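You operate a simulated robot arm through the tools that you are given. There is no shell and no other tool.

Carry out the task below with a simulated robot arm. There is one attempt and no reset: what you move stays moved.

Task
Move the tester's bobbin to the light box and switch the light on.
Fine: stand it on the middle of the glass; shut the tester lid again and switch the tester off. Set down upright: bobbin. Where these are worked on the way, their far stop is far enough and under half their travel is too little: tester lid.
Where things are to end (x, y in the base frame): bobbin within 3 cm of [53, 48].
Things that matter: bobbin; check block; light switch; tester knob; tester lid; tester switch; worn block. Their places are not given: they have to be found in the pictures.

The check looks at the end state, three seconds after you hand in, the way a careful person would. Anything else that was tipped, shoved, dropped, spilled or broken makes it a failure. A push-on lid holds only when it is set on centred and level and pressed home; a screw cap is set on level and turned clockwise until tight.

Robot
A 6-joint arm with a two-finger parallel gripper, fixed in place. Base frame: the origin is at the foot of the arm, x ahead of it, y to its left, z up; the work surface is at about z = 80. Lengths are in cm, angles in degrees, forces in N, time in s.
With the tool pointing down near the work surface it reaches from about 32 to 82 cm from the base axis. Its first joint turns from -166.0 to 166.0 degrees. Payload 3.43 kg.
The TCP is the grasp point between the finger pads, 3.4 cm short of the fingertips. In the tool frame z runs along the fingers and y along their closing line. Largest opening 12.8 cm; finger width 2.4, thickness 1.2; the body of the gripper, 4.8 by 13 cm, starts 9.6 cm behind the TCP.
Orientation is that of the tool frame in the base frame, as a unit quaternion [x, y, z, w]. With the fingers straight down and closing along the base's y, the tool's x points along the base's -x, its y along +y and its z along -z.

Tools
- The arm moves only by the tool servo_tool. Its argument "deltas" is a list of rows, each a list of 2 entries, a list of its own where there are three numbers: the shift along the base's x, y, z in m, then the turn, a rotation vector about the base's x, y, z in degrees. In form: [[[dx, dy, dz], [rx, ry, rz]], ...]. A call has 1 to 20 rows; each row shifts and turns the commanded pose from where the row before left it. "fingers" is the finger opening in m, from 0 to 0.128, set as the call begins (left out, the last holds). Rows are played at 5 a second. More than 5 cm and 8.6 degrees between two rows, or a gripper value outside its range, and nothing of the call is played. Where a pose cannot be reached the arm comes as near as it can. A force on the tool above 40 N (or 10 N above the force at the start of the call, whichever is more), or a blocked arm, ends the call early, and 0.2 s more pass. The fingers move at their own pace (about 4.5 cm/s each) and stop on an object; they squeeze with about 28 N. The grip force told is the motor's: it shows also when the fingers shut on nothing. Time passes only in rows, and 0.2 s behind the last, so rows that do not move let the fingers close. It gives the time, the measured TCP pose, the force on the tool (base axes), the opening and the grip force at its end, in the units of the frame above (readings bear some noise), with the torque about the TCP (base axes, N m) and any sound that the robot's microphone picked up.
- Cameras (640 x 400 px; columns grow to the right, rows downward): "scene" is fixed at [4.92, 50.3, 142.89]; the picture's right is [-0.69, -0.72, 0.00], its down [-0.51, 0.49, -0.71] and it looks along [0.51, -0.49, -0.70] (base axes); focal length 363 px, centre (320, 200). "wrist" rides on the gripper at [7.6, -1.1, -16] in the tool frame; the picture's right is [0.15, 0.99, 0.00], its down [-0.88, 0.13, -0.46] and it looks along [-0.45, 0.07, 0.89] (tool axes); focal length 234 px, centre (320, 200).
- camera(camera): a new picture of that camera. The clock stands still meanwhile.
- measure_at(camera, pixels): for up to 12 pixels [column, row] of the newest picture of that camera ("zoom" is the newest enlarged one), the place [x, y, z] in the base frame of the surface seen there, good to about 0.3 cm. The clock stands still meanwhile.
- inspect(camera, box): a new picture of the part [left, top, right, bottom] of that camera's present view, enlarged. The clock stands still meanwhile.
- close_job(): hands the job in; it is judged then, once.

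Leave the gripper open and the arm clear of the work at the hand-in unless told otherwise.

The tools are called after "Request:" as name(argument=value, ...) on one line, values as JSON. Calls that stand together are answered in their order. servo_tool: Moves the arm, as the interface text tells. Its arguments: {"type":"object","properties":{"deltas":{"type":"array"},"fingers":{"type":"number"}},"required":["deltas"]} The other tools are called the same way: camera (camera) takes a picture; measure_at (camera, pixels) gives the place of the surface under pixels of a picture; inspect (camera, box) takes an enlarged picture of a part of a camera's view; close_job () hands the job in.

At the start:

```text
time_s: 0.0
ee_pos: [40.97, 23.6, 114.68]
ee_rot: [0.0, 1.0, 0.0, 0.0]
wrist_force: [-0.1, -0.3, 0.4]
ft_torque: [0.02, 0.0, -0.04]
gripper_width: 12.77
grip_force: 0.0
```

scene: 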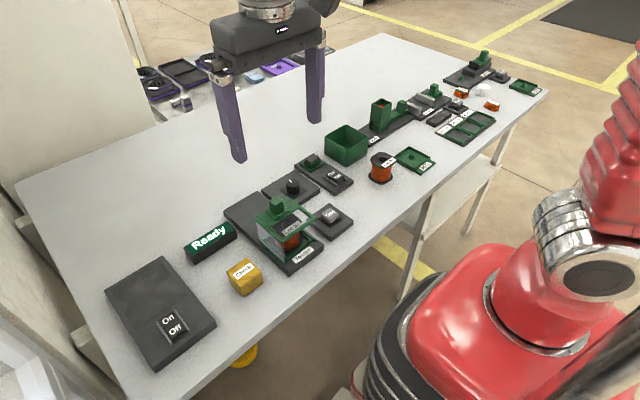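
wrist: 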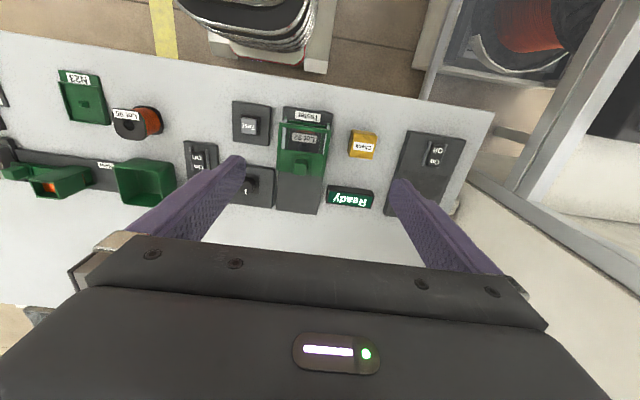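

I see the light box (dark panel with the Off switch) at bottom left of the scene picture. The tester, with a green lid and the bobbin inside, is around (285,235). I'll enlarge those areas.

Request:
inspect(camera="scene", box=[200, 140, 360, 280])

Request:
inspect(camera="scene", box=[90, 210, 280, 380])

Request:
inspect(camera="wrist", box=[180, 80, 480, 230])

```text
2.86 times, centred on (280, 210) of scene
```

zoom: 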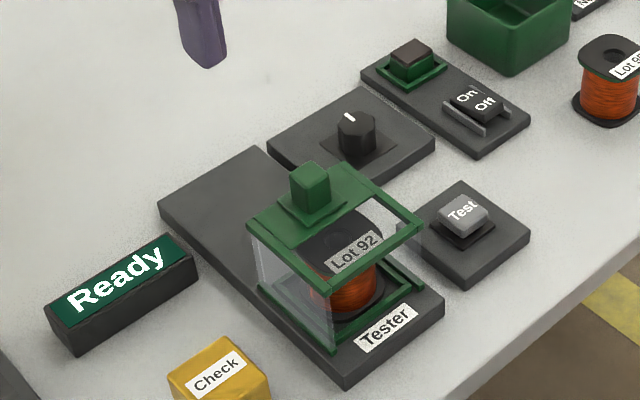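

```text
2.35 times, centred on (185, 295) of scene
```

zoom: 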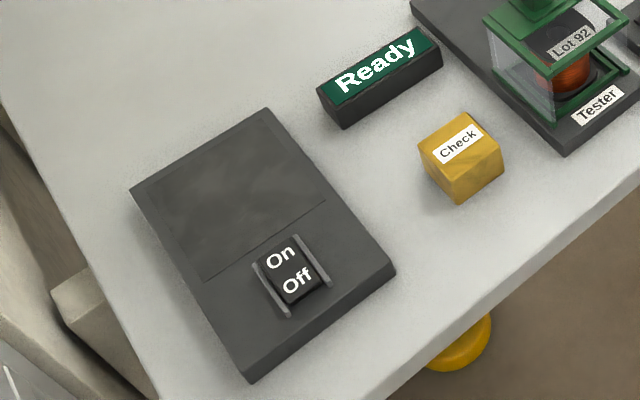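

```text
2.13 times, centred on (330, 155) of wrist
```

zoom: 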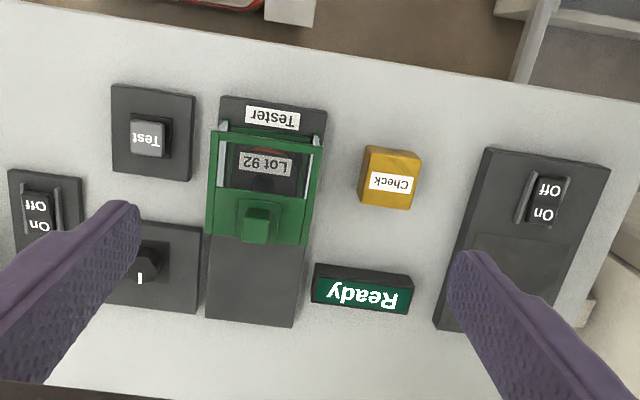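

The tester is a glass box with a green lid and its handle at the back. Near it are a rocker switch panel, a knob and a Test button. I'll zoom in further on each part.

Request:
inspect(camera="scene", box=[250, 185, 330, 275])

Request:
inspect(camera="scene", box=[265, 145, 365, 210])

Request:
inspect(camera="scene", box=[310, 40, 560, 190])

```text
4.44 times, centred on (290, 230) of scene
```

zoom: 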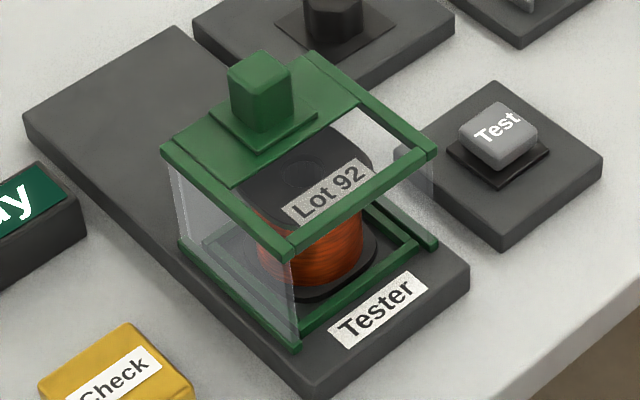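

```text
6.15 times, centred on (315, 178) of scene
```

zoom: 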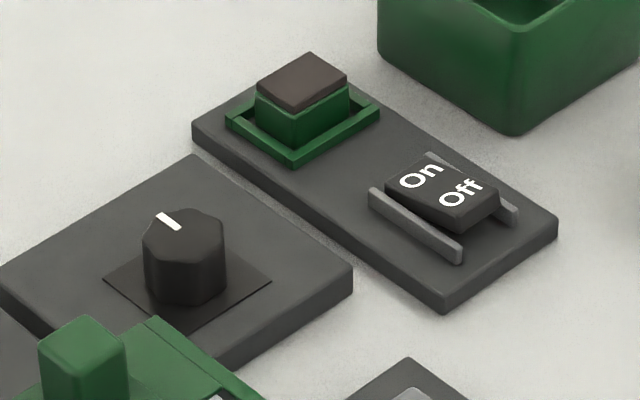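

```text
2.56 times, centred on (435, 115) of scene
```

zoom: 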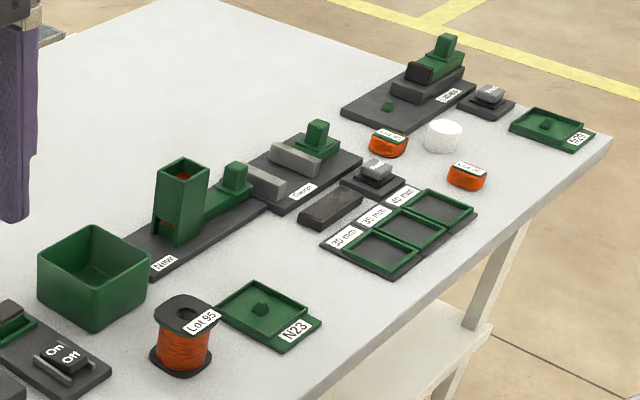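

Now I'll measure the main points: tester, lid, switches, light box and glass.

Request:
measure_at(camera="scene", pixels=[[277, 204], [259, 220], [315, 208], [344, 219], [315, 240], [292, 187], [311, 159], [334, 174], [341, 179], [160, 290], [168, 320], [176, 330]])

Request:
inspect(camera="scene", box=[250, 185, 330, 275])

```text
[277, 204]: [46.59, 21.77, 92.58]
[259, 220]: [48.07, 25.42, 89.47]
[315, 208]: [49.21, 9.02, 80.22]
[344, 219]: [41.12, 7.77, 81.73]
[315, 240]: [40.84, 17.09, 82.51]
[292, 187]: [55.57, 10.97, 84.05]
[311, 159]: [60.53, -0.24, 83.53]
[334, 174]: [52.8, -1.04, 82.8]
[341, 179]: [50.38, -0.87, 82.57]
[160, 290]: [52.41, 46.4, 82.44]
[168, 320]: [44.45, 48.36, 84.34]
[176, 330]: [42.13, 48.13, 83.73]
```

```text
4.44 times, centred on (290, 230) of scene
```

zoom: 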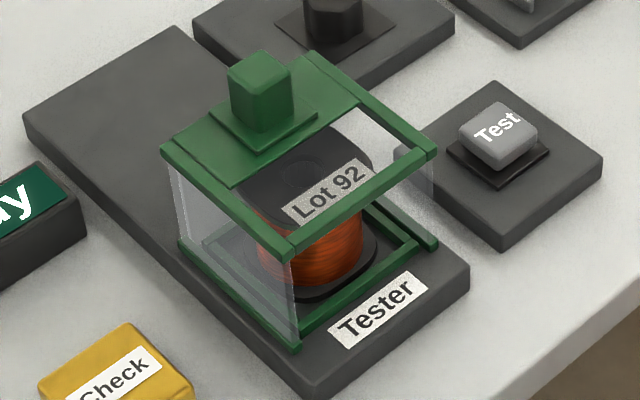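

Now finer measurements on the tester's lid and box from this zoomed picture.

Request:
measure_at(camera="zoom", pixels=[[170, 155], [285, 245], [428, 155], [310, 57], [262, 70], [295, 85], [235, 180], [370, 130], [335, 195], [300, 345], [185, 243], [435, 245]])

Request:
inspect(camera="scene", box=[305, 145, 365, 205])

```text
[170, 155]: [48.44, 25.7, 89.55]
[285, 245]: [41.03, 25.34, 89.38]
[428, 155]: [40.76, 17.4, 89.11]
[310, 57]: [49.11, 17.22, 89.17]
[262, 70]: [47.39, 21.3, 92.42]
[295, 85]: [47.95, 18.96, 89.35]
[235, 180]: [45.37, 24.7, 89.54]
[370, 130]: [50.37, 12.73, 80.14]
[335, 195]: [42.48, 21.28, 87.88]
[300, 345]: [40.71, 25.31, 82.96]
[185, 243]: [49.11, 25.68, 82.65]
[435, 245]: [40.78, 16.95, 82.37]
```

```text
6.67 times, centred on (335, 175) of scene
```

zoom: 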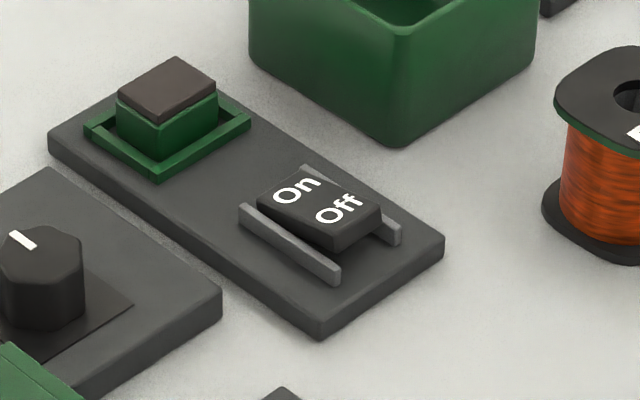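

I'll zoom in on both rocker switches to compare which end is down.

Request:
measure_at(camera="zoom", pixels=[[270, 205], [308, 175], [325, 240], [375, 205], [290, 195], [340, 215], [295, 240], [335, 275], [245, 215], [395, 235], [300, 290], [400, 270]])

Request:
inspect(camera="scene", box=[140, 295, 205, 350])

```text
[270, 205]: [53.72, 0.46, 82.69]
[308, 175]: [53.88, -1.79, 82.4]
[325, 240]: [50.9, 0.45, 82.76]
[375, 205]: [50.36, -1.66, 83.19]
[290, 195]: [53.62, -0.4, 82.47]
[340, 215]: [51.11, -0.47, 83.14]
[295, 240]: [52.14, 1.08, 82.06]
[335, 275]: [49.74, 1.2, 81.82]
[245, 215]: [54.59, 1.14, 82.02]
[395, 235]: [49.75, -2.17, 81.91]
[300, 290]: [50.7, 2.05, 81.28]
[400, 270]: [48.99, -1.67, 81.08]
```

```text
7.27 times, centred on (172, 322) of scene
```

zoom: 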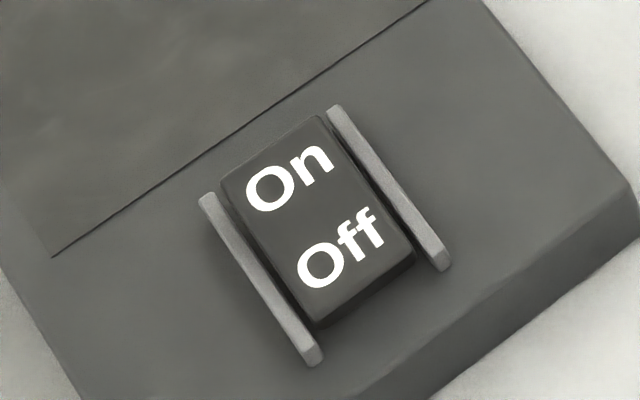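

The tester rocker's On end is low (about 82.5) and its Off end is high (about 83.1), so the tester is on. Next I'll measure the light rocker, and check other things in the scene picture.

Request:
measure_at(camera="zoom", pixels=[[235, 180], [315, 125], [285, 175], [320, 300], [400, 240], [345, 250], [210, 205], [315, 350], [335, 115], [440, 260], [250, 300], [480, 200]])

Request:
measure_at(camera="scene", pixels=[[108, 291], [162, 258], [215, 322], [155, 365], [151, 322], [208, 295], [240, 270], [260, 274], [243, 290], [210, 238], [227, 213], [252, 192]])

```text
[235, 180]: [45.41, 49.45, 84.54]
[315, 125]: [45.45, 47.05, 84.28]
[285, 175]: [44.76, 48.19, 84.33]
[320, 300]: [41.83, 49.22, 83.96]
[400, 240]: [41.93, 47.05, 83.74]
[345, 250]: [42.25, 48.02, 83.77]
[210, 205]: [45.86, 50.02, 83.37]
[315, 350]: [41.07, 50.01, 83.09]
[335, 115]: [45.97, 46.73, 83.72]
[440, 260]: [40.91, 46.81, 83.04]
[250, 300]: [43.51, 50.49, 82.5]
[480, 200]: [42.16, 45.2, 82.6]
```

```text
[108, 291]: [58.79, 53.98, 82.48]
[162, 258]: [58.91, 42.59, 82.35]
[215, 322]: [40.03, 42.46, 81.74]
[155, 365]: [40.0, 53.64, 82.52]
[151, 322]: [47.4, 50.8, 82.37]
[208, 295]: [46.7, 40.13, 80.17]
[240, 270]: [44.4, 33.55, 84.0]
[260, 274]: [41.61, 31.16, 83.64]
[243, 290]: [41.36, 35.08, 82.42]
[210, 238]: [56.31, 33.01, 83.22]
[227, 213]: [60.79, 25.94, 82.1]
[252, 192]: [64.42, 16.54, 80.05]
```

The light box spans x 40–59 and y 42.5–54, with its rocker at about (43.6, 48.2) and the Off end down. The check block is near (43, 33). I'll bring the arm lower over the tester to see the lid with the wrist camera.

Request:
servo_tool(deltas=[[[0.01, -0.005, -0.025], [0, 0, 0]], [[0.01, -0.005, -0.025], [0, 0, 0]], [[0.01, -0.005, -0.025], [0, 0, 0]], [[0.01, -0.005, -0.025], [0, 0, 0]], [[0.0, -0.003, -0.02], [0, 0, 0]]], fingers=0.06)

Request:
camera(camera="wrist")

Request:
camera(camera="scene")

```text
time_s: 1.2
ee_pos: [45.11, 21.3, 102.56]
ee_rot: [0.0, 1.0, 0.0, 0.0]
wrist_force: [0.4, -0.5, 0.1]
ft_torque: [0.03, 0.0, 0.0]
gripper_width: 6.02
grip_force: 0.0
```

```text
taken
```

wrist: 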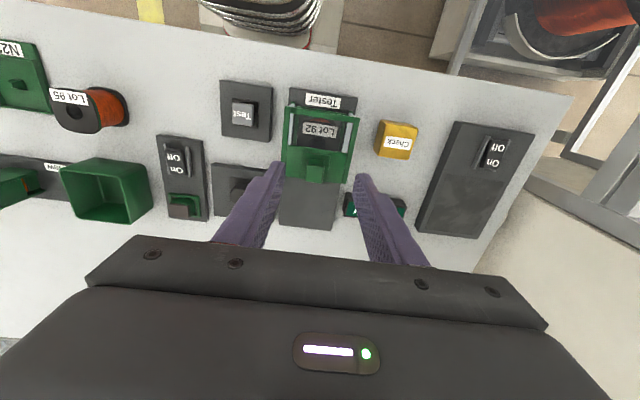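

```text
taken
```

scene: 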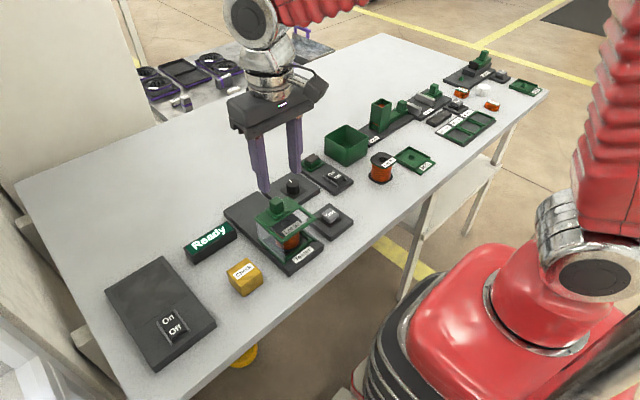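

I'll zoom the wrist view onto the tester lid.

Request:
inspect(camera="wrist", box=[260, 80, 380, 235])

Request:
inspect(camera="scene", box=[220, 170, 340, 275])

```text
2.58 times, centred on (320, 158) of wrist
```

zoom: 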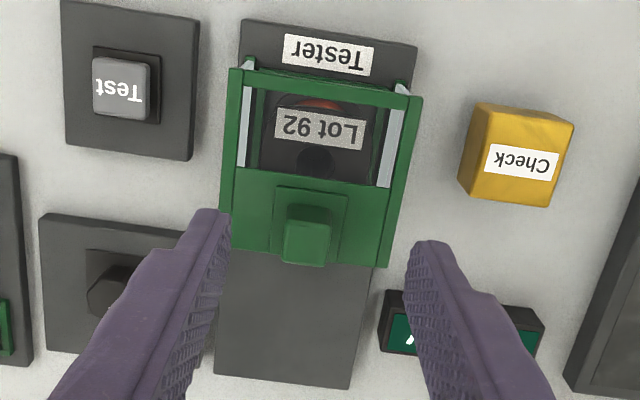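

```text
3.81 times, centred on (280, 222) of scene
```

zoom: 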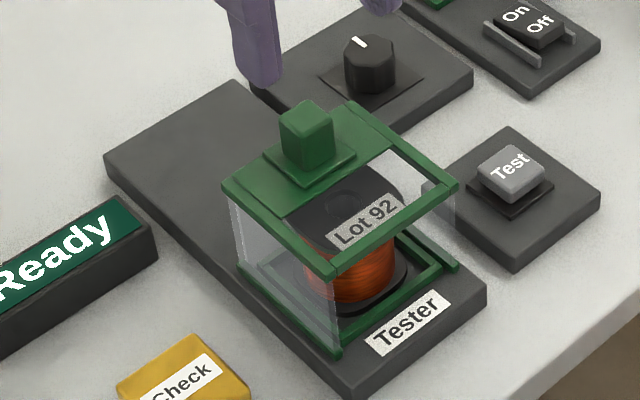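

Measuring the handle, the top bars and the bobbin from this zoom.

Request:
measure_at(camera="zoom", pixels=[[286, 118], [332, 117], [307, 107], [328, 131], [305, 165], [270, 158], [352, 155], [230, 188], [450, 185], [332, 268], [345, 110], [395, 170]])

Request:
measure_at(camera="wrist", pixels=[[310, 170], [322, 170], [316, 181], [316, 163], [318, 115], [300, 120], [345, 125], [290, 155], [345, 160], [318, 96], [305, 225], [320, 140]])

```text
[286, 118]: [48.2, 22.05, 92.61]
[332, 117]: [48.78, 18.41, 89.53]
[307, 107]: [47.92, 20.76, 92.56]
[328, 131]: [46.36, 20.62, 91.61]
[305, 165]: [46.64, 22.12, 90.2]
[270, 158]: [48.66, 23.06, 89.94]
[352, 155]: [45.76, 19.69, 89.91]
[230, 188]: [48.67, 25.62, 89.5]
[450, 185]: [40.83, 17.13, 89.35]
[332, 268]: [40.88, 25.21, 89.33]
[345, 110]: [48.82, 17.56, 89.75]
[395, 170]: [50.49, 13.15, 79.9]
```

```text
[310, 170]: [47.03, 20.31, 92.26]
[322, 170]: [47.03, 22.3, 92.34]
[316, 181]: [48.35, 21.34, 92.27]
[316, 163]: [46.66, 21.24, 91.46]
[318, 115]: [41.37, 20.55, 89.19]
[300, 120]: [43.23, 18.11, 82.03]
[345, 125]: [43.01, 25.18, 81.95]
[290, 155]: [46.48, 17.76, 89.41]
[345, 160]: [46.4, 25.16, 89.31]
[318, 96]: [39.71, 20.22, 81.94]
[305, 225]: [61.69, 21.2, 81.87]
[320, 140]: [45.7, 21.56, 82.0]
```

The handle spans x 46.4–48.3, y 20.2–22.4 and z 90–92.5. I'll descend over it with the fingers open along y so the tips end just above the lid plate, then close on it.

Request:
servo_tool(deltas=[[[0.012, 0, -0.02], [0, 0, 0]], [[0.012, 0, -0.02], [0, 0, 0]], [[0, 0, -0.02], [0, 0, 0]], [[0, 0, -0.015], [0, 0, 0]], [[0, 0, -0.01], [0, 0, 0]], [[0, 0, -0.003], [0, 0, 0]], [[0, 0, 0], [0, 0, 0]]], fingers=0.05)

Request:
inspect(camera="scene", box=[220, 150, 340, 275])

```text
time_s: 2.8
ee_pos: [47.55, 21.4, 93.97]
ee_rot: [-0.001, 1.0, 0.0, 0.0]
wrist_force: [0.4, -0.6, 0.1]
ft_torque: [0.01, 0.01, -0.01]
gripper_width: 4.99
grip_force: 0.0
```

```text
3.20 times, centred on (280, 212) of scene
```

zoom: 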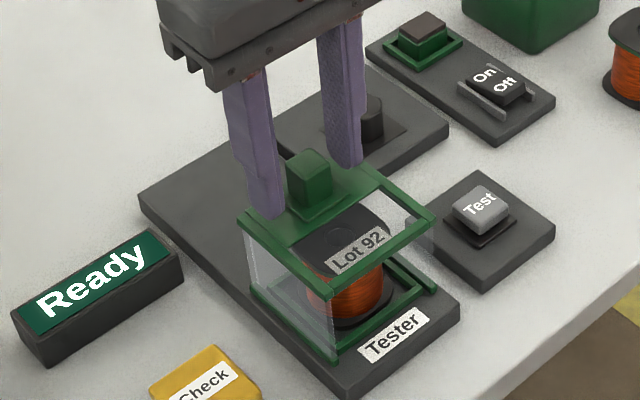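

The fingers straddle the handle. I'll close them on it.

Request:
servo_tool(deltas=[[[0, 0, 0], [0, 0, 0]], [[0, 0, 0], [0, 0, 0]], [[0, 0, 0], [0, 0, 0]], [[0, 0, 0], [0, 0, 0]], [[0, 0, 0], [0, 0, 0]]], fingers=0.012)

```text
time_s: 4.0
ee_pos: [47.39, 21.14, 93.95]
ee_rot: [0.0, 1.0, 0.001, -0.001]
wrist_force: [1.4, -23.5, 2.5]
ft_torque: [-0.59, 0.35, -0.01]
gripper_width: 2.57
grip_force: 12.0
```

It gripped at 2.57 cm, but there is a 23 N side force toward −y, so the handle's centre is slightly to −y. I'll shift a little to relieve it.

Request:
servo_tool(deltas=[[[0, -0.001, 0], [0, 0, 0]], [[0, -0.001, 0], [0, 0, 0]], [[0, 0, 0], [0, 0, 0]]])

```text
time_s: 4.8
ee_pos: [47.47, 21.14, 93.92]
ee_rot: [-0.001, 1.0, 0.0, 0.0]
wrist_force: [0.0, -18.7, 0.6]
ft_torque: [-0.46, 0.06, -0.02]
gripper_width: 2.23
grip_force: 8.6
```

Request:
servo_tool(deltas=[[[0, -0.001, 0], [0, 0, 0]], [[0, -0.001, 0], [0, 0, 0]], [[0, 0, 0], [0, 0, 0]]], fingers=0.0)

```text
time_s: 5.6
ee_pos: [47.54, 21.0, 94.04]
ee_rot: [0.0, 1.0, 0.001, 0.0]
wrist_force: [-0.8, 8.4, -0.5]
ft_torque: [0.23, 1.16, 0.01]
gripper_width: 2.17
grip_force: 44.8
```

Now centred and gripped at 2.17 cm. I'll push gently along +x to see whether the lid slides back.

Request:
servo_tool(deltas=[[[0.003, 0, 0], [0, 0, 0]], [[0.004, 0, 0], [0, 0, 0]], [[0.005, 0, 0], [0, 0, 0]], [[0, 0, 0], [0, 0, 0]]])

Request:
inspect(camera="scene", box=[220, 150, 340, 275])

```text
time_s: 6.6
ee_pos: [48.63, 21.0, 94.12]
ee_rot: [0.0, 1.0, 0.001, 0.001]
wrist_force: [-1.4, 20.2, 0.8]
ft_torque: [0.52, 0.64, -0.2]
gripper_width: 2.19
grip_force: 45.2
```

```text
3.20 times, centred on (280, 212) of scene
```

zoom: 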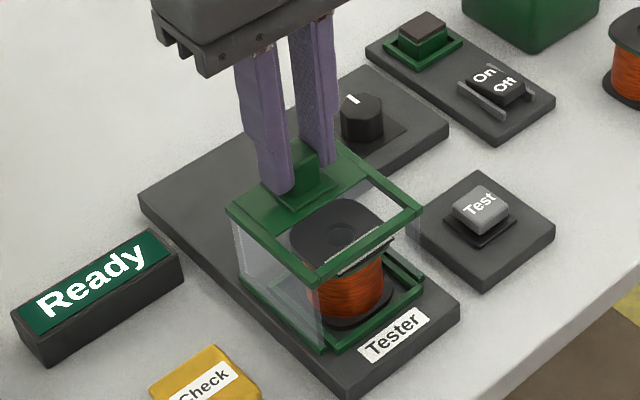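

The lid slides back along +x. The side force grows because the tester is turned slightly, with its edge running about +0.05 in y per unit x. I'll follow that slope.

Request:
servo_tool(deltas=[[[0, 0.0012, 0], [0, 0, 0]], [[0.008, 0.0004, 0], [0, 0, 0]], [[0.008, 0.0004, 0], [0, 0, 0]], [[0, 0, 0], [0, 0, 0]]])

```text
time_s: 7.6
ee_pos: [50.14, 20.96, 94.0]
ee_rot: [0.0, 1.0, -0.001, 0.0]
wrist_force: [1.0, 2.3, 3.3]
ft_torque: [-0.04, -1.09, 0.06]
gripper_width: 2.15
grip_force: 44.6
```

Side force is now small. Continuing back towards the far stop.

Request:
servo_tool(deltas=[[[0.01, 0.0005, 0], [0, 0, 0]], [[0.01, 0.0005, 0], [0, 0, 0]], [[0.01, 0.0005, 0], [0, 0, 0]], [[0, 0, 0], [0, 0, 0]]])

Request:
inspect(camera="scene", box=[220, 150, 340, 275])

```text
time_s: 8.6
ee_pos: [53.27, 20.89, 94.01]
ee_rot: [0.0, 1.0, 0.0, 0.0]
wrist_force: [-0.3, -26.3, 13.9]
ft_torque: [-0.73, 1.08, 0.12]
gripper_width: 2.17
grip_force: 45.3
```

```text
3.20 times, centred on (280, 212) of scene
```

zoom: 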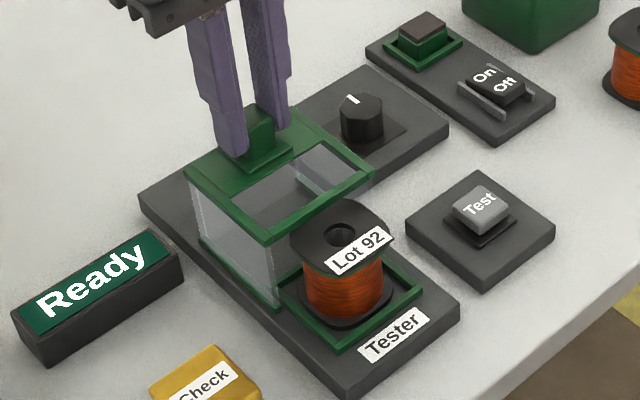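

Side force is now −26 N, so the rail really runs almost straight along x. I'll correct y by −0.2 and continue.

Request:
servo_tool(deltas=[[[0, -0.002, 0], [0, 0, 0]], [[0.008, 0, 0], [0, 0, 0]], [[0.008, 0, 0], [0, 0, 0]], [[0.005, 0, 0], [0, 0, 0]], [[0, 0, 0], [0, 0, 0]]])

Request:
inspect(camera="scene", box=[220, 150, 340, 275])

```text
time_s: 9.8
ee_pos: [55.31, 20.91, 93.9]
ee_rot: [0.0, 1.0, 0.001, 0.0]
wrist_force: [0.0, -5.1, 4.3]
ft_torque: [0.05, 0.14, 0.09]
gripper_width: 2.18
grip_force: 44.6
```

```text
3.20 times, centred on (280, 212) of scene
```

zoom: 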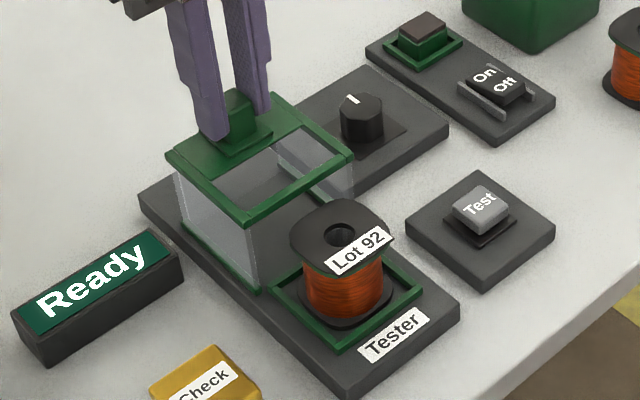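

The lid still moves freely. I'll go on in small steps until I feel the far stop.

Request:
servo_tool(deltas=[[[0.005, -0.0002, 0], [0, 0, 0]], [[0.005, -0.0002, 0], [0, 0, 0]], [[0.004, 0, 0], [0, 0, 0]], [[0.003, 0, 0], [0, 0, 0]], [[0.003, 0, 0], [0, 0, 0]], [[0, 0, 0], [0, 0, 0]]])

```text
time_s: 11.2
ee_pos: [57.29, 20.97, 94.0]
ee_rot: [0.0, 1.0, 0.0, 0.0]
wrist_force: [-1.3, 6.9, -2.0]
ft_torque: [0.24, 0.32, -0.05]
gripper_width: 2.16
grip_force: 45.4
```

Request:
servo_tool(deltas=[[[0.003, 0, 0], [0, 0, 0]], [[0.003, 0, 0], [0, 0, 0]], [[0.003, 0, 0], [0, 0, 0]], [[0, 0, 0], [0, 0, 0]]])

Request:
inspect(camera="scene", box=[220, 150, 340, 275])

```text
time_s: 12.2
ee_pos: [58.19, 20.95, 93.93]
ee_rot: [0.0, 1.0, 0.0, 0.0]
wrist_force: [-1.4, 9.0, 4.1]
ft_torque: [0.18, 0.79, -0.15]
gripper_width: 2.17
grip_force: 45.0
```

```text
3.20 times, centred on (280, 212) of scene
```

zoom: 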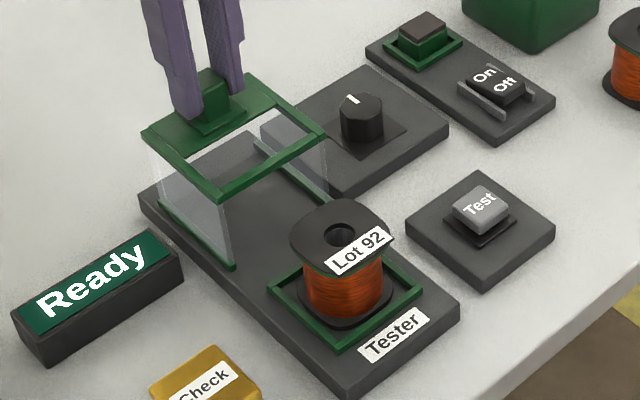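

The lid is open by about 10.8 cm, well past the bobbin. I'll let go of the handle and rise straight up.

Request:
servo_tool(deltas=[[[0, 0, 0], [0, 0, 0]], [[0, 0, 0], [0, 0, 0]], [[0, 0, 0], [0, 0, 0]]], fingers=0.05)

Request:
servo_tool(deltas=[[[0, 0, 0.02], [0, 0, 0]], [[0, 0, 0.03], [0, 0, 0]], [[-0.02, 0, 0.03], [0, 0, 0]], [[-0.04, 0, 0], [0, 0, 0]], [[-0.04, 0, 0], [0, 0, 0]], [[-0.04, 0, 0], [0, 0, 0]], [[0, 0, 0], [0, 0, 0]]])

Request:
camera(camera="wrist")

Request:
inspect(camera="scene", box=[220, 150, 340, 275])

```text
time_s: 13.0
ee_pos: [58.3, 20.9, 93.99]
ee_rot: [0.0, 1.0, -0.001, 0.0]
wrist_force: [-0.3, -0.6, -0.2]
ft_torque: [0.01, 0.01, 0.02]
gripper_width: 4.99
grip_force: 0.0
```

```text
time_s: 14.6
ee_pos: [44.15, 20.83, 102.04]
ee_rot: [0.001, 1.0, 0.0, 0.0]
wrist_force: [-0.4, -0.1, 0.3]
ft_torque: [0.01, 0.0, 0.04]
gripper_width: 5.01
grip_force: 0.1
```

```text
taken
```

wrist: 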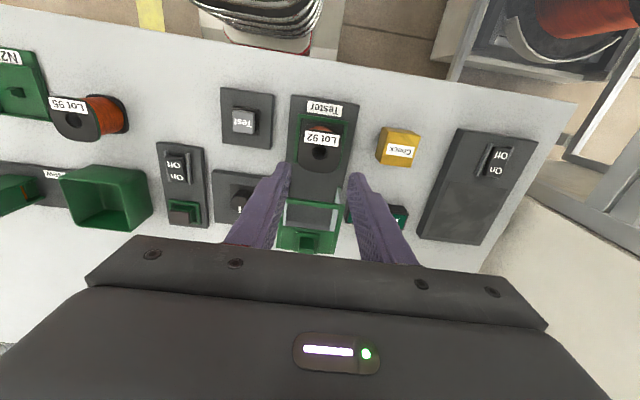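

```text
3.20 times, centred on (280, 212) of scene
```

zoom: 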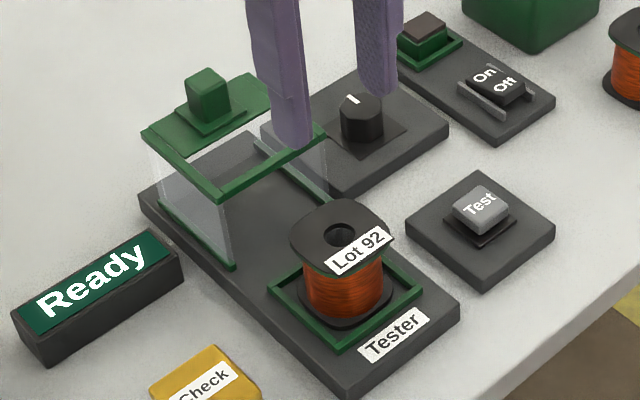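

The lid stays where I left it. Next I'll measure the bobbin's outline, top and tray.

Request:
measure_at(camera="zoom", pixels=[[293, 230], [340, 270], [335, 203], [387, 228], [320, 235], [360, 255], [345, 295], [305, 300], [385, 290], [345, 325], [272, 290], [420, 290]])

Request:
inspect(camera="wrist", box=[270, 85, 370, 205])

```text
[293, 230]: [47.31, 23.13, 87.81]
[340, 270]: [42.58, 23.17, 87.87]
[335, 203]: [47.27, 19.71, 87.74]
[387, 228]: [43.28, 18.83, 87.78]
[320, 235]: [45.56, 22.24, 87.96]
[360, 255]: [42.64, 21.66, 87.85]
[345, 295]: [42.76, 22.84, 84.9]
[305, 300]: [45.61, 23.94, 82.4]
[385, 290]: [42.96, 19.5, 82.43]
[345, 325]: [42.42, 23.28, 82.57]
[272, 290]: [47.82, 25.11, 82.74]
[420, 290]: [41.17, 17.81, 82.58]
```

```text
3.33 times, centred on (320, 145) of wrist
```

zoom: 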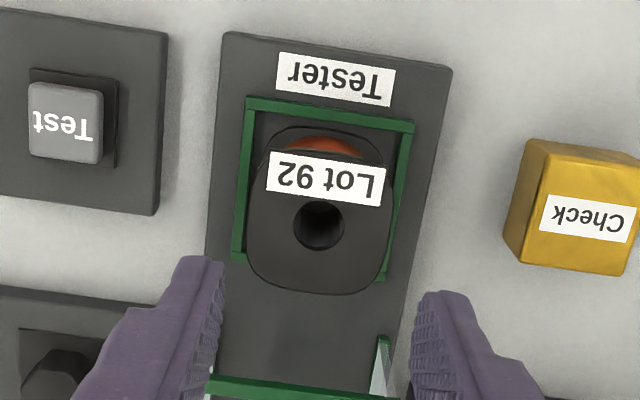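

Request:
measure_at(camera="zoom", pixels=[[252, 215], [386, 215], [318, 290], [270, 165], [382, 175], [300, 154], [262, 260], [375, 265], [297, 224], [342, 224], [318, 250], [318, 200]])

Request:
measure_at(camera="scene", pixels=[[240, 265], [263, 277], [243, 293], [230, 270], [250, 262]])

```text
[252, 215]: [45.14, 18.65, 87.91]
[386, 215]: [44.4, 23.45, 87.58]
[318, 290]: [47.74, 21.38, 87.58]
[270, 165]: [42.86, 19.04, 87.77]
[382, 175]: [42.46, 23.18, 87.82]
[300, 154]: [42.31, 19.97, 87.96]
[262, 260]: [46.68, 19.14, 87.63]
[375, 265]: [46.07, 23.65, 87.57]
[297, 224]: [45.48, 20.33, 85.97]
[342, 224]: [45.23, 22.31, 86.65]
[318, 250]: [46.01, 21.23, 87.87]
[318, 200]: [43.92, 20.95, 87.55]
```

```text
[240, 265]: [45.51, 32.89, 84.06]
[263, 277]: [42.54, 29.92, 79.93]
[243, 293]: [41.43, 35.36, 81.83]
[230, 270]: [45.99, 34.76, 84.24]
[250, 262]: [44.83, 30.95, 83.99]
```

The bobbin's centre is about (45.0, 21.15), its top is at 87.9 and it is about 5.2 cm wide along y. I'll open the fingers to 9 cm and go down beside it, keeping the tips above the tray frame (82.7).

Request:
servo_tool(deltas=[[[0.004, 0.0007, 0], [0, 0, 0]], [[0.004, 0.0007, 0], [0, 0, 0]], [[0, 0, -0.02], [0, 0, 0]], [[0, 0, -0.03], [0, 0, 0]], [[0, 0, -0.02], [0, 0, 0]], [[0, 0, -0.02], [0, 0, 0]], [[0, 0, -0.01], [0, 0, 0]], [[0, 0, 0], [0, 0, 0]]], fingers=0.09)

Request:
camera(camera="wrist")

Request:
inspect(camera="scene", box=[220, 150, 340, 275])

```text
time_s: 16.4
ee_pos: [45.04, 21.12, 91.97]
ee_rot: [0.0, 1.0, 0.0, 0.0]
wrist_force: [0.2, 0.6, -0.5]
ft_torque: [0.0, 0.01, 0.0]
gripper_width: 9.0
grip_force: 0.0
```

```text
taken
```

wrist: 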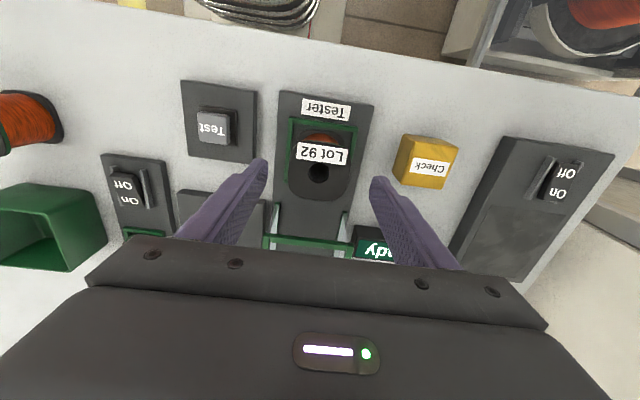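

```text
3.20 times, centred on (280, 212) of scene
```

zoom: 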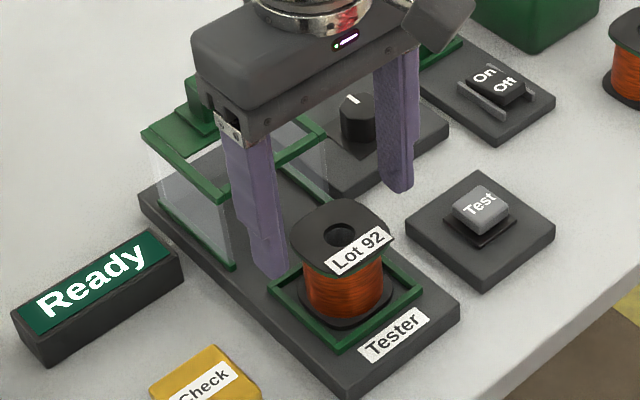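

The fingertips straddle the bobbin evenly and line up with its hole row at about 173. Going down 5 cm more.

Request:
servo_tool(deltas=[[[0, 0, -0.015], [0, 0, 0]], [[0, 0, -0.015], [0, 0, 0]], [[0, 0, -0.012], [0, 0, 0]], [[0, 0, -0.008], [0, 0, 0]], [[0, 0, 0], [0, 0, 0]]])

Request:
inspect(camera="scene", box=[220, 150, 340, 275])

```text
time_s: 17.6
ee_pos: [45.07, 21.05, 87.01]
ee_rot: [0.0, 1.0, 0.0, 0.001]
wrist_force: [-0.4, -0.2, -0.1]
ft_torque: [-0.03, 0.0, 0.0]
gripper_width: 9.02
grip_force: 0.0
```

```text
3.20 times, centred on (280, 212) of scene
```

zoom: 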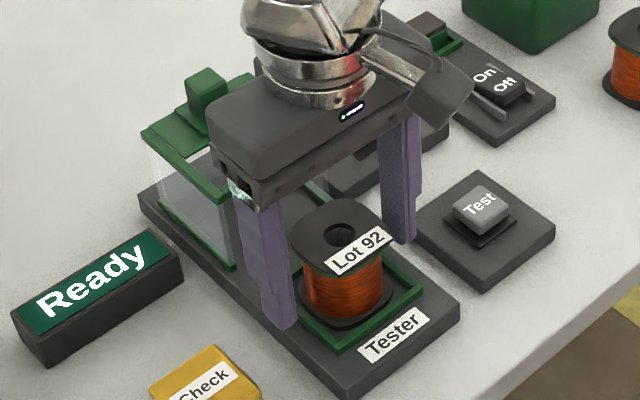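

The fingers are beside the flanges with no contact force. I'll close to about 5.6 cm first and check for one-sided contact.

Request:
servo_tool(deltas=[[[0, 0, 0], [0, 0, 0]], [[0, 0, 0], [0, 0, 0]], [[0, 0, 0], [0, 0, 0]]], fingers=0.056)

Request:
camera(camera="wrist")

Request:
inspect(camera="scene", box=[250, 185, 330, 275])

```text
time_s: 18.4
ee_pos: [45.03, 21.06, 87.05]
ee_rot: [0.0, 1.0, 0.0, 0.0]
wrist_force: [0.8, -1.2, 0.3]
ft_torque: [-0.01, -0.01, -0.01]
gripper_width: 5.68
grip_force: 0.3
```

```text
taken
```

wrist: 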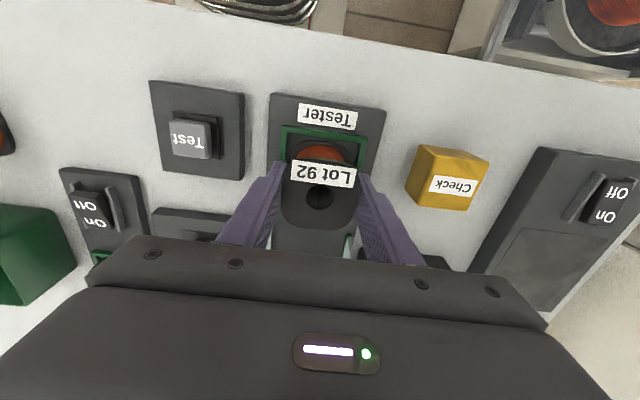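

```text
4.44 times, centred on (290, 230) of scene
```

zoom: 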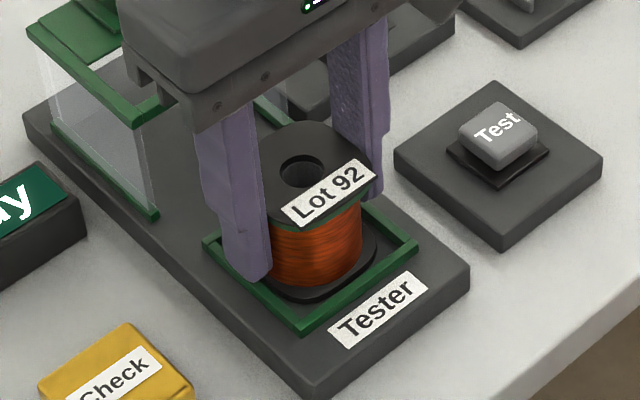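

Nearly touching with only small force. Now I'll close to grip.

Request:
servo_tool(deltas=[[[0, 0, 0], [0, 0, 0]], [[0, 0, 0], [0, 0, 0]], [[0, 0, 0], [0, 0, 0]]], fingers=0.045)

```text
time_s: 19.2
ee_pos: [45.06, 21.09, 87.05]
ee_rot: [0.0, 1.0, 0.0, 0.0]
wrist_force: [-0.2, -0.7, 1.6]
ft_torque: [0.03, 0.04, 0.02]
gripper_width: 5.58
grip_force: 27.9
```

Gripped at 5.58 cm, 28 N, balanced. I'll lift slowly, then look.

Request:
servo_tool(deltas=[[[0, 0, 0.005], [0, 0, 0]], [[0, 0, 0.01], [0, 0, 0]], [[0, 0, 0.015], [0, 0, 0]], [[0, 0, 0.02], [0, 0, 0]], [[0, 0, 0.02], [0, 0, 0]], [[0, 0, 0.01], [0, 0, 0]], [[0, 0, 0], [0, 0, 0]]])

Request:
camera(camera="scene")

Request:
inspect(camera="scene", box=[220, 110, 340, 275])

```text
time_s: 20.8
ee_pos: [45.12, 21.0, 95.0]
ee_rot: [0.0, 1.0, 0.0, 0.0]
wrist_force: [0.5, -0.9, -3.2]
ft_torque: [0.01, -0.02, -0.01]
gripper_width: 5.56
grip_force: 27.6
```

```text
taken
```

scene: 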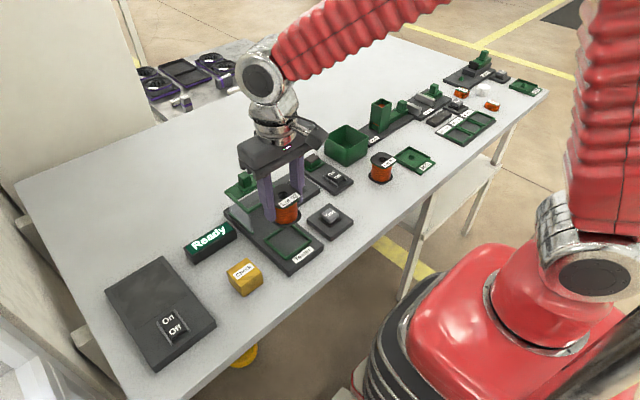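

```text
2.42 times, centred on (280, 192) of scene
```

zoom: 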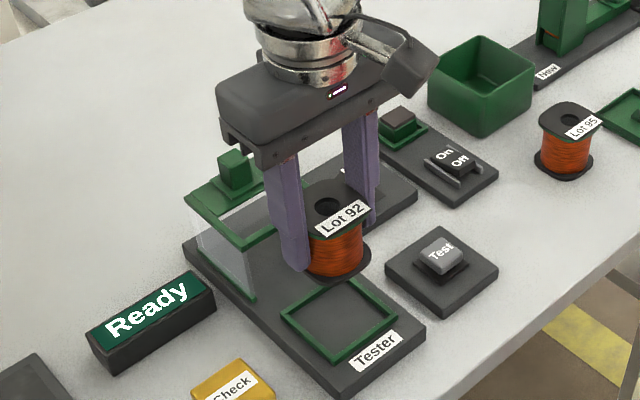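

The bobbin is up and level. I'll carry it over in +y first, clear of the lid, then diagonally to above (53, 48).

Request:
servo_tool(deltas=[[[0, 0.015, 0.005], [0, 0, 0]], [[0, 0.025, 0.005], [0, 0, 0]], [[0, 0.028, 0], [0, 0, 0]], [[0, 0.028, 0], [0, 0, 0]], [[0, 0.028, 0], [0, 0, 0]], [[0.015, 0.028, 0], [0, 0, 0]], [[0.02, 0.028, 0], [0, 0, 0]], [[0.02, 0.028, 0], [0, 0, 0]], [[0.015, 0.025, 0], [0, 0, 0]], [[0.007, 0.02, 0], [0, 0, 0]], [[0.0033, 0.0155, 0], [0, 0, 0]], [[0, 0, 0], [0, 0, 0]]])

Request:
camera(camera="scene")

Request:
camera(camera="wrist")

```text
time_s: 23.4
ee_pos: [53.0, 47.88, 95.92]
ee_rot: [0.0, 1.0, -0.001, 0.0]
wrist_force: [-0.1, -0.2, -2.9]
ft_torque: [-0.02, 0.01, -0.03]
gripper_width: 5.56
grip_force: 28.4
```

```text
taken
```

scene: 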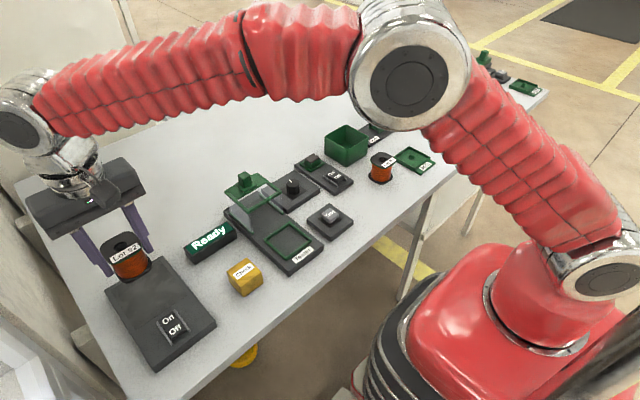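

```text
taken
```

wrist: 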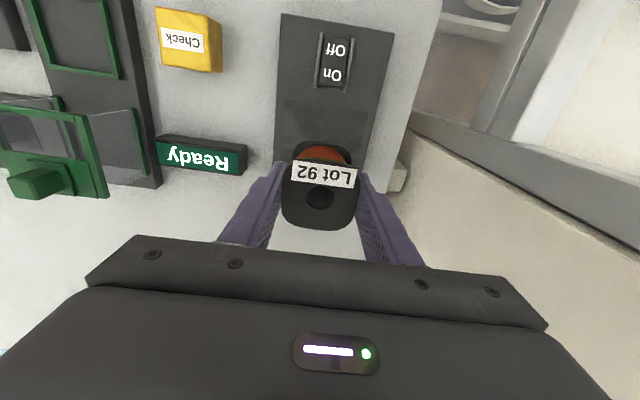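

The bobbin hangs above the light box. I'll measure its top and lowest parts to get the placing height and its offset.

Request:
measure_at(camera="scene", pixels=[[105, 247], [143, 243], [125, 257], [120, 234], [128, 277], [115, 280], [147, 272], [150, 290], [190, 290], [140, 300]])

Request:
measure_at(camera="wrist", pixels=[[285, 195], [353, 195], [320, 226], [320, 212], [320, 110], [300, 130]])

Request:
inspect(camera="scene", box=[70, 200, 220, 300])

```text
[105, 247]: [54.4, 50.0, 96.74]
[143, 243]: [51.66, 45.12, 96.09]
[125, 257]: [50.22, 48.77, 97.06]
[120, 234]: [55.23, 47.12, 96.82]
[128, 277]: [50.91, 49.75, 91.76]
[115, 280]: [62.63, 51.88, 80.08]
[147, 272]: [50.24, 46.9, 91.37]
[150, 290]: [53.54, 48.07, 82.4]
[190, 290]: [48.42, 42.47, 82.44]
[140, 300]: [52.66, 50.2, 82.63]
```

```text
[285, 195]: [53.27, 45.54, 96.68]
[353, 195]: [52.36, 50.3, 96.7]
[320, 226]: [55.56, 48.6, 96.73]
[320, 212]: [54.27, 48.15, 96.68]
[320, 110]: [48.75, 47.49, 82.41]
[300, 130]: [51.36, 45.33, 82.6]
```

```text
4.00 times, centred on (145, 250) of scene
```

zoom: 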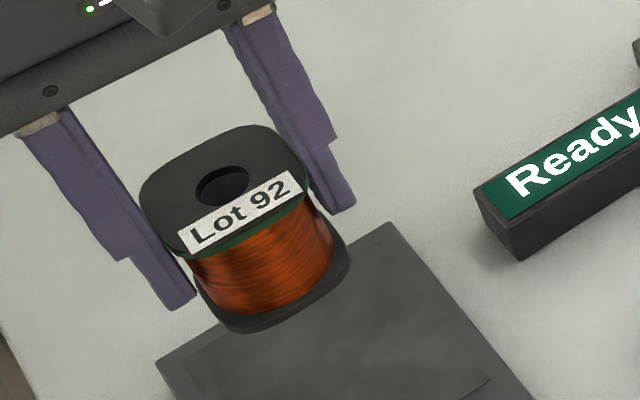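

The bobbin is centred over (53, 48). Its top sits 0.85 above the TCP and it is about 5.8 tall, so contact should come near TCP 87.4. I'll descend to about 88, then creep.

Request:
servo_tool(deltas=[[[0, 0, -0.02], [0, 0, 0]], [[0, 0, -0.02], [0, 0, 0]], [[0, 0, -0.02], [0, 0, 0]], [[0, 0, -0.012], [0, 0, 0]], [[0, 0, -0.006], [0, 0, 0]], [[0, 0, 0], [0, 0, 0]]])

Request:
servo_tool(deltas=[[[0, 0, -0.001], [0, 0, 0]], [[0, 0, -0.001], [0, 0, 0]], [[0, 0, 0], [0, 0, 0]]])

Request:
inspect(camera="scene", box=[70, 200, 220, 340])

```text
time_s: 24.8
ee_pos: [53.02, 47.93, 88.15]
ee_rot: [0.0, 1.0, 0.0, 0.0]
wrist_force: [-0.6, 1.0, -2.3]
ft_torque: [-0.02, 0.03, 0.0]
gripper_width: 5.56
grip_force: 27.9
```

```text
time_s: 25.6
ee_pos: [53.0, 47.96, 87.88]
ee_rot: [0.0, 1.0, 0.0, 0.0]
wrist_force: [-0.8, -0.2, -3.9]
ft_torque: [0.02, 0.02, -0.02]
gripper_width: 5.56
grip_force: 28.1
```

```text
2.86 times, centred on (145, 270) of scene
```

zoom: 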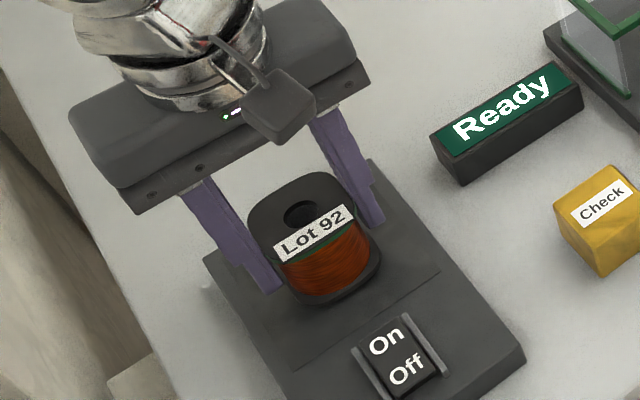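

No contact yet at 87.9. I'll creep further down in 1 mm steps.

Request:
servo_tool(deltas=[[[0, 0, -0.001], [0, 0, 0]], [[0, 0, -0.001], [0, 0, 0]], [[0, 0, 0], [0, 0, 0]]])

Request:
servo_tool(deltas=[[[0, 0, -0.001], [0, 0, 0]], [[0, 0, 0], [0, 0, 0]]])

Request:
servo_tool(deltas=[[[0, 0, -0.001], [0, 0, 0]], [[0, 0, 0], [0, 0, 0]]])

```text
time_s: 26.4
ee_pos: [53.02, 48.04, 87.84]
ee_rot: [0.0, 1.0, 0.0, 0.0]
wrist_force: [-0.1, 0.2, -3.7]
ft_torque: [0.01, -0.03, 0.02]
gripper_width: 5.55
grip_force: 28.3
```

```text
time_s: 27.0
ee_pos: [52.92, 47.95, 87.67]
ee_rot: [0.0, 1.0, 0.0, 0.001]
wrist_force: [-0.1, 0.5, -3.8]
ft_torque: [0.01, 0.0, -0.03]
gripper_width: 5.57
grip_force: 27.9
```

```text
time_s: 27.6
ee_pos: [53.03, 48.0, 87.61]
ee_rot: [-0.001, 1.0, 0.0, 0.0]
wrist_force: [-0.4, -0.6, -3.0]
ft_torque: [-0.01, 0.01, -0.01]
gripper_width: 5.61
grip_force: 28.1
```

Still hanging (about −3 N). Continuing to creep.

Request:
servo_tool(deltas=[[[0, 0, -0.001], [0, 0, 0]], [[0, 0, 0], [0, 0, 0]]])

Request:
servo_tool(deltas=[[[0, 0, -0.001], [0, 0, 0]], [[0, 0, 0], [0, 0, 0]]])

Request:
servo_tool(deltas=[[[0, 0, -0.0005], [0, 0, 0]], [[0, 0, 0], [0, 0, 0]]])

```text
time_s: 28.2
ee_pos: [53.04, 47.95, 87.4]
ee_rot: [0.0, 1.0, -0.001, 0.0]
wrist_force: [-0.1, 0.0, -3.0]
ft_torque: [0.03, 0.01, 0.03]
gripper_width: 5.56
grip_force: 28.2
```

```text
time_s: 28.8
ee_pos: [53.03, 47.92, 87.43]
ee_rot: [0.0, 1.0, 0.001, 0.0]
wrist_force: [-1.0, -0.4, 0.4]
ft_torque: [-0.14, 0.11, 0.01]
gripper_width: 5.54
grip_force: 28.4
```

```text
time_s: 29.4
ee_pos: [53.02, 47.85, 87.54]
ee_rot: [0.0, 1.0, 0.001, -0.001]
wrist_force: [-0.6, -0.3, 8.0]
ft_torque: [-0.22, 0.22, -0.03]
gripper_width: 5.56
grip_force: 28.1
```

Contact: the force went from −3 to +8 N, so the bobbin stands on the glass. I'll ease up half a millimetre and open.

Request:
servo_tool(deltas=[[[0, 0, 0.0003], [0, 0, 0]], [[0, 0, 0], [0, 0, 0]]])

Request:
servo_tool(deltas=[[[0, 0, 0], [0, 0, 0]], [[0, 0, 0], [0, 0, 0]], [[0, 0, 0], [0, 0, 0]]], fingers=0.09)

Request:
inspect(camera="scene", box=[70, 200, 220, 340])

```text
time_s: 30.0
ee_pos: [53.09, 47.85, 87.4]
ee_rot: [-0.001, 1.0, 0.0, 0.0]
wrist_force: [0.2, -1.1, 8.4]
ft_torque: [0.04, 0.09, 0.07]
gripper_width: 5.56
grip_force: 28.4
```

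```text
time_s: 30.8
ee_pos: [53.09, 47.86, 87.36]
ee_rot: [-0.001, 1.0, 0.001, 0.0]
wrist_force: [-0.8, -0.1, 0.2]
ft_torque: [0.0, 0.0, -0.01]
gripper_width: 9.02
grip_force: 0.0
```

```text
2.86 times, centred on (145, 270) of scene
```

zoom: 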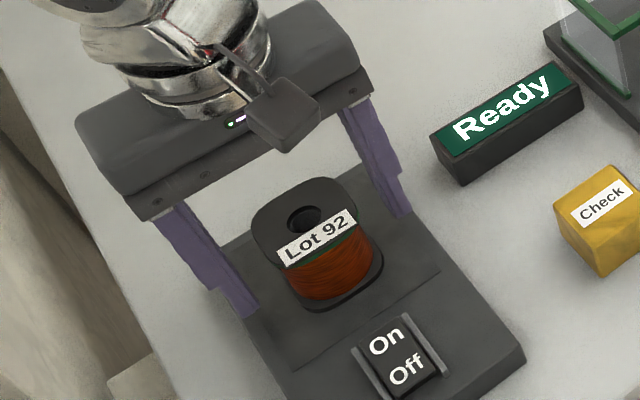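

The bobbin stands upright on the glass. I'll rise straight up, clear of it.

Request:
servo_tool(deltas=[[[0, 0, 0.01], [0, 0, 0]], [[0, 0, 0.02], [0, 0, 0]], [[0, 0, 0.03], [0, 0, 0]], [[0, 0, 0.03], [0, 0, 0]], [[0, 0, 0.02], [0, 0, 0]], [[0, 0, 0], [0, 0, 0]]])

Request:
servo_tool(deltas=[[[-0.02, 0, 0], [0, 0, 0]], [[-0.03, 0, 0], [0, 0, 0]], [[-0.03, 0, 0], [0, 0, 0]], [[0, 0, 0], [0, 0, 0]]], fingers=0.0)

Request:
camera(camera="scene")

Request:
camera(camera="wrist")

```text
time_s: 32.2
ee_pos: [53.05, 48.0, 98.32]
ee_rot: [0.0, 1.0, 0.001, 0.0]
wrist_force: [-0.3, -0.2, 0.8]
ft_torque: [0.0, 0.01, -0.02]
gripper_width: 8.98
grip_force: 0.1
```

```text
time_s: 33.2
ee_pos: [45.16, 48.1, 98.46]
ee_rot: [-0.001, 1.0, 0.0, 0.0]
wrist_force: [0.4, 0.6, 0.2]
ft_torque: [0.01, 0.02, 0.01]
gripper_width: 0.14
grip_force: 0.0
```

```text
taken
```

scene: 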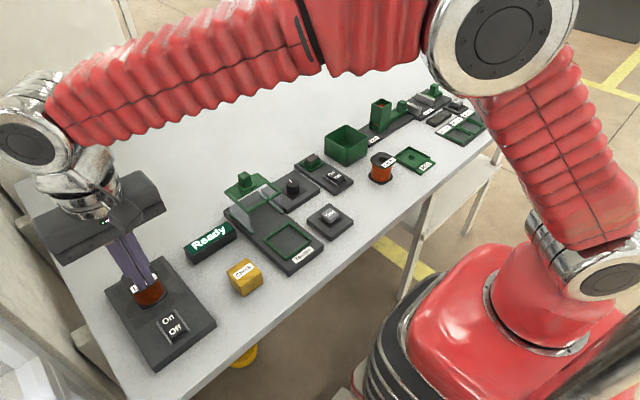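

```text
taken
```

wrist: 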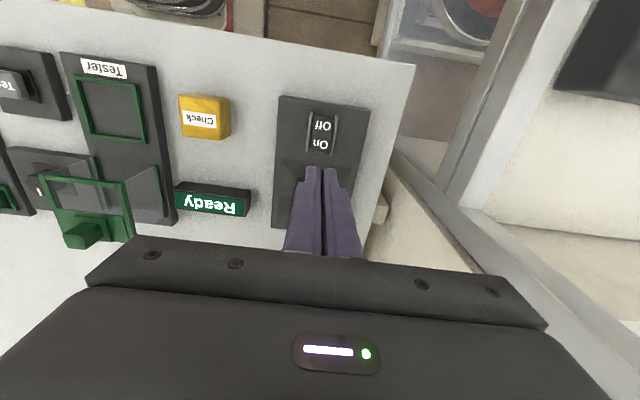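

The bobbin is hidden behind the fingers here. I'll zoom the wrist view onto the light switch to get its centre line and rails exactly.

Request:
inspect(camera="wrist", box=[270, 90, 380, 200])

```text
3.64 times, centred on (325, 145) of wrist
```

zoom: 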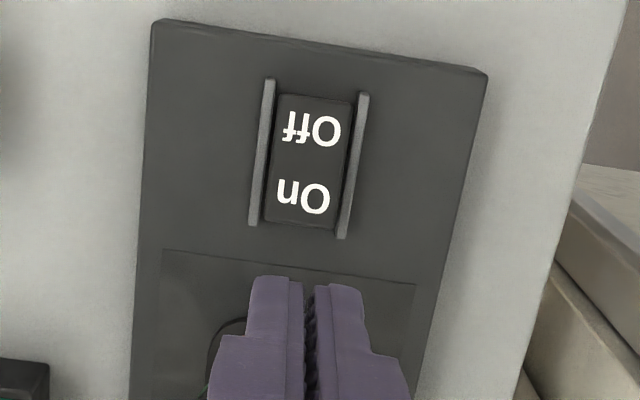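

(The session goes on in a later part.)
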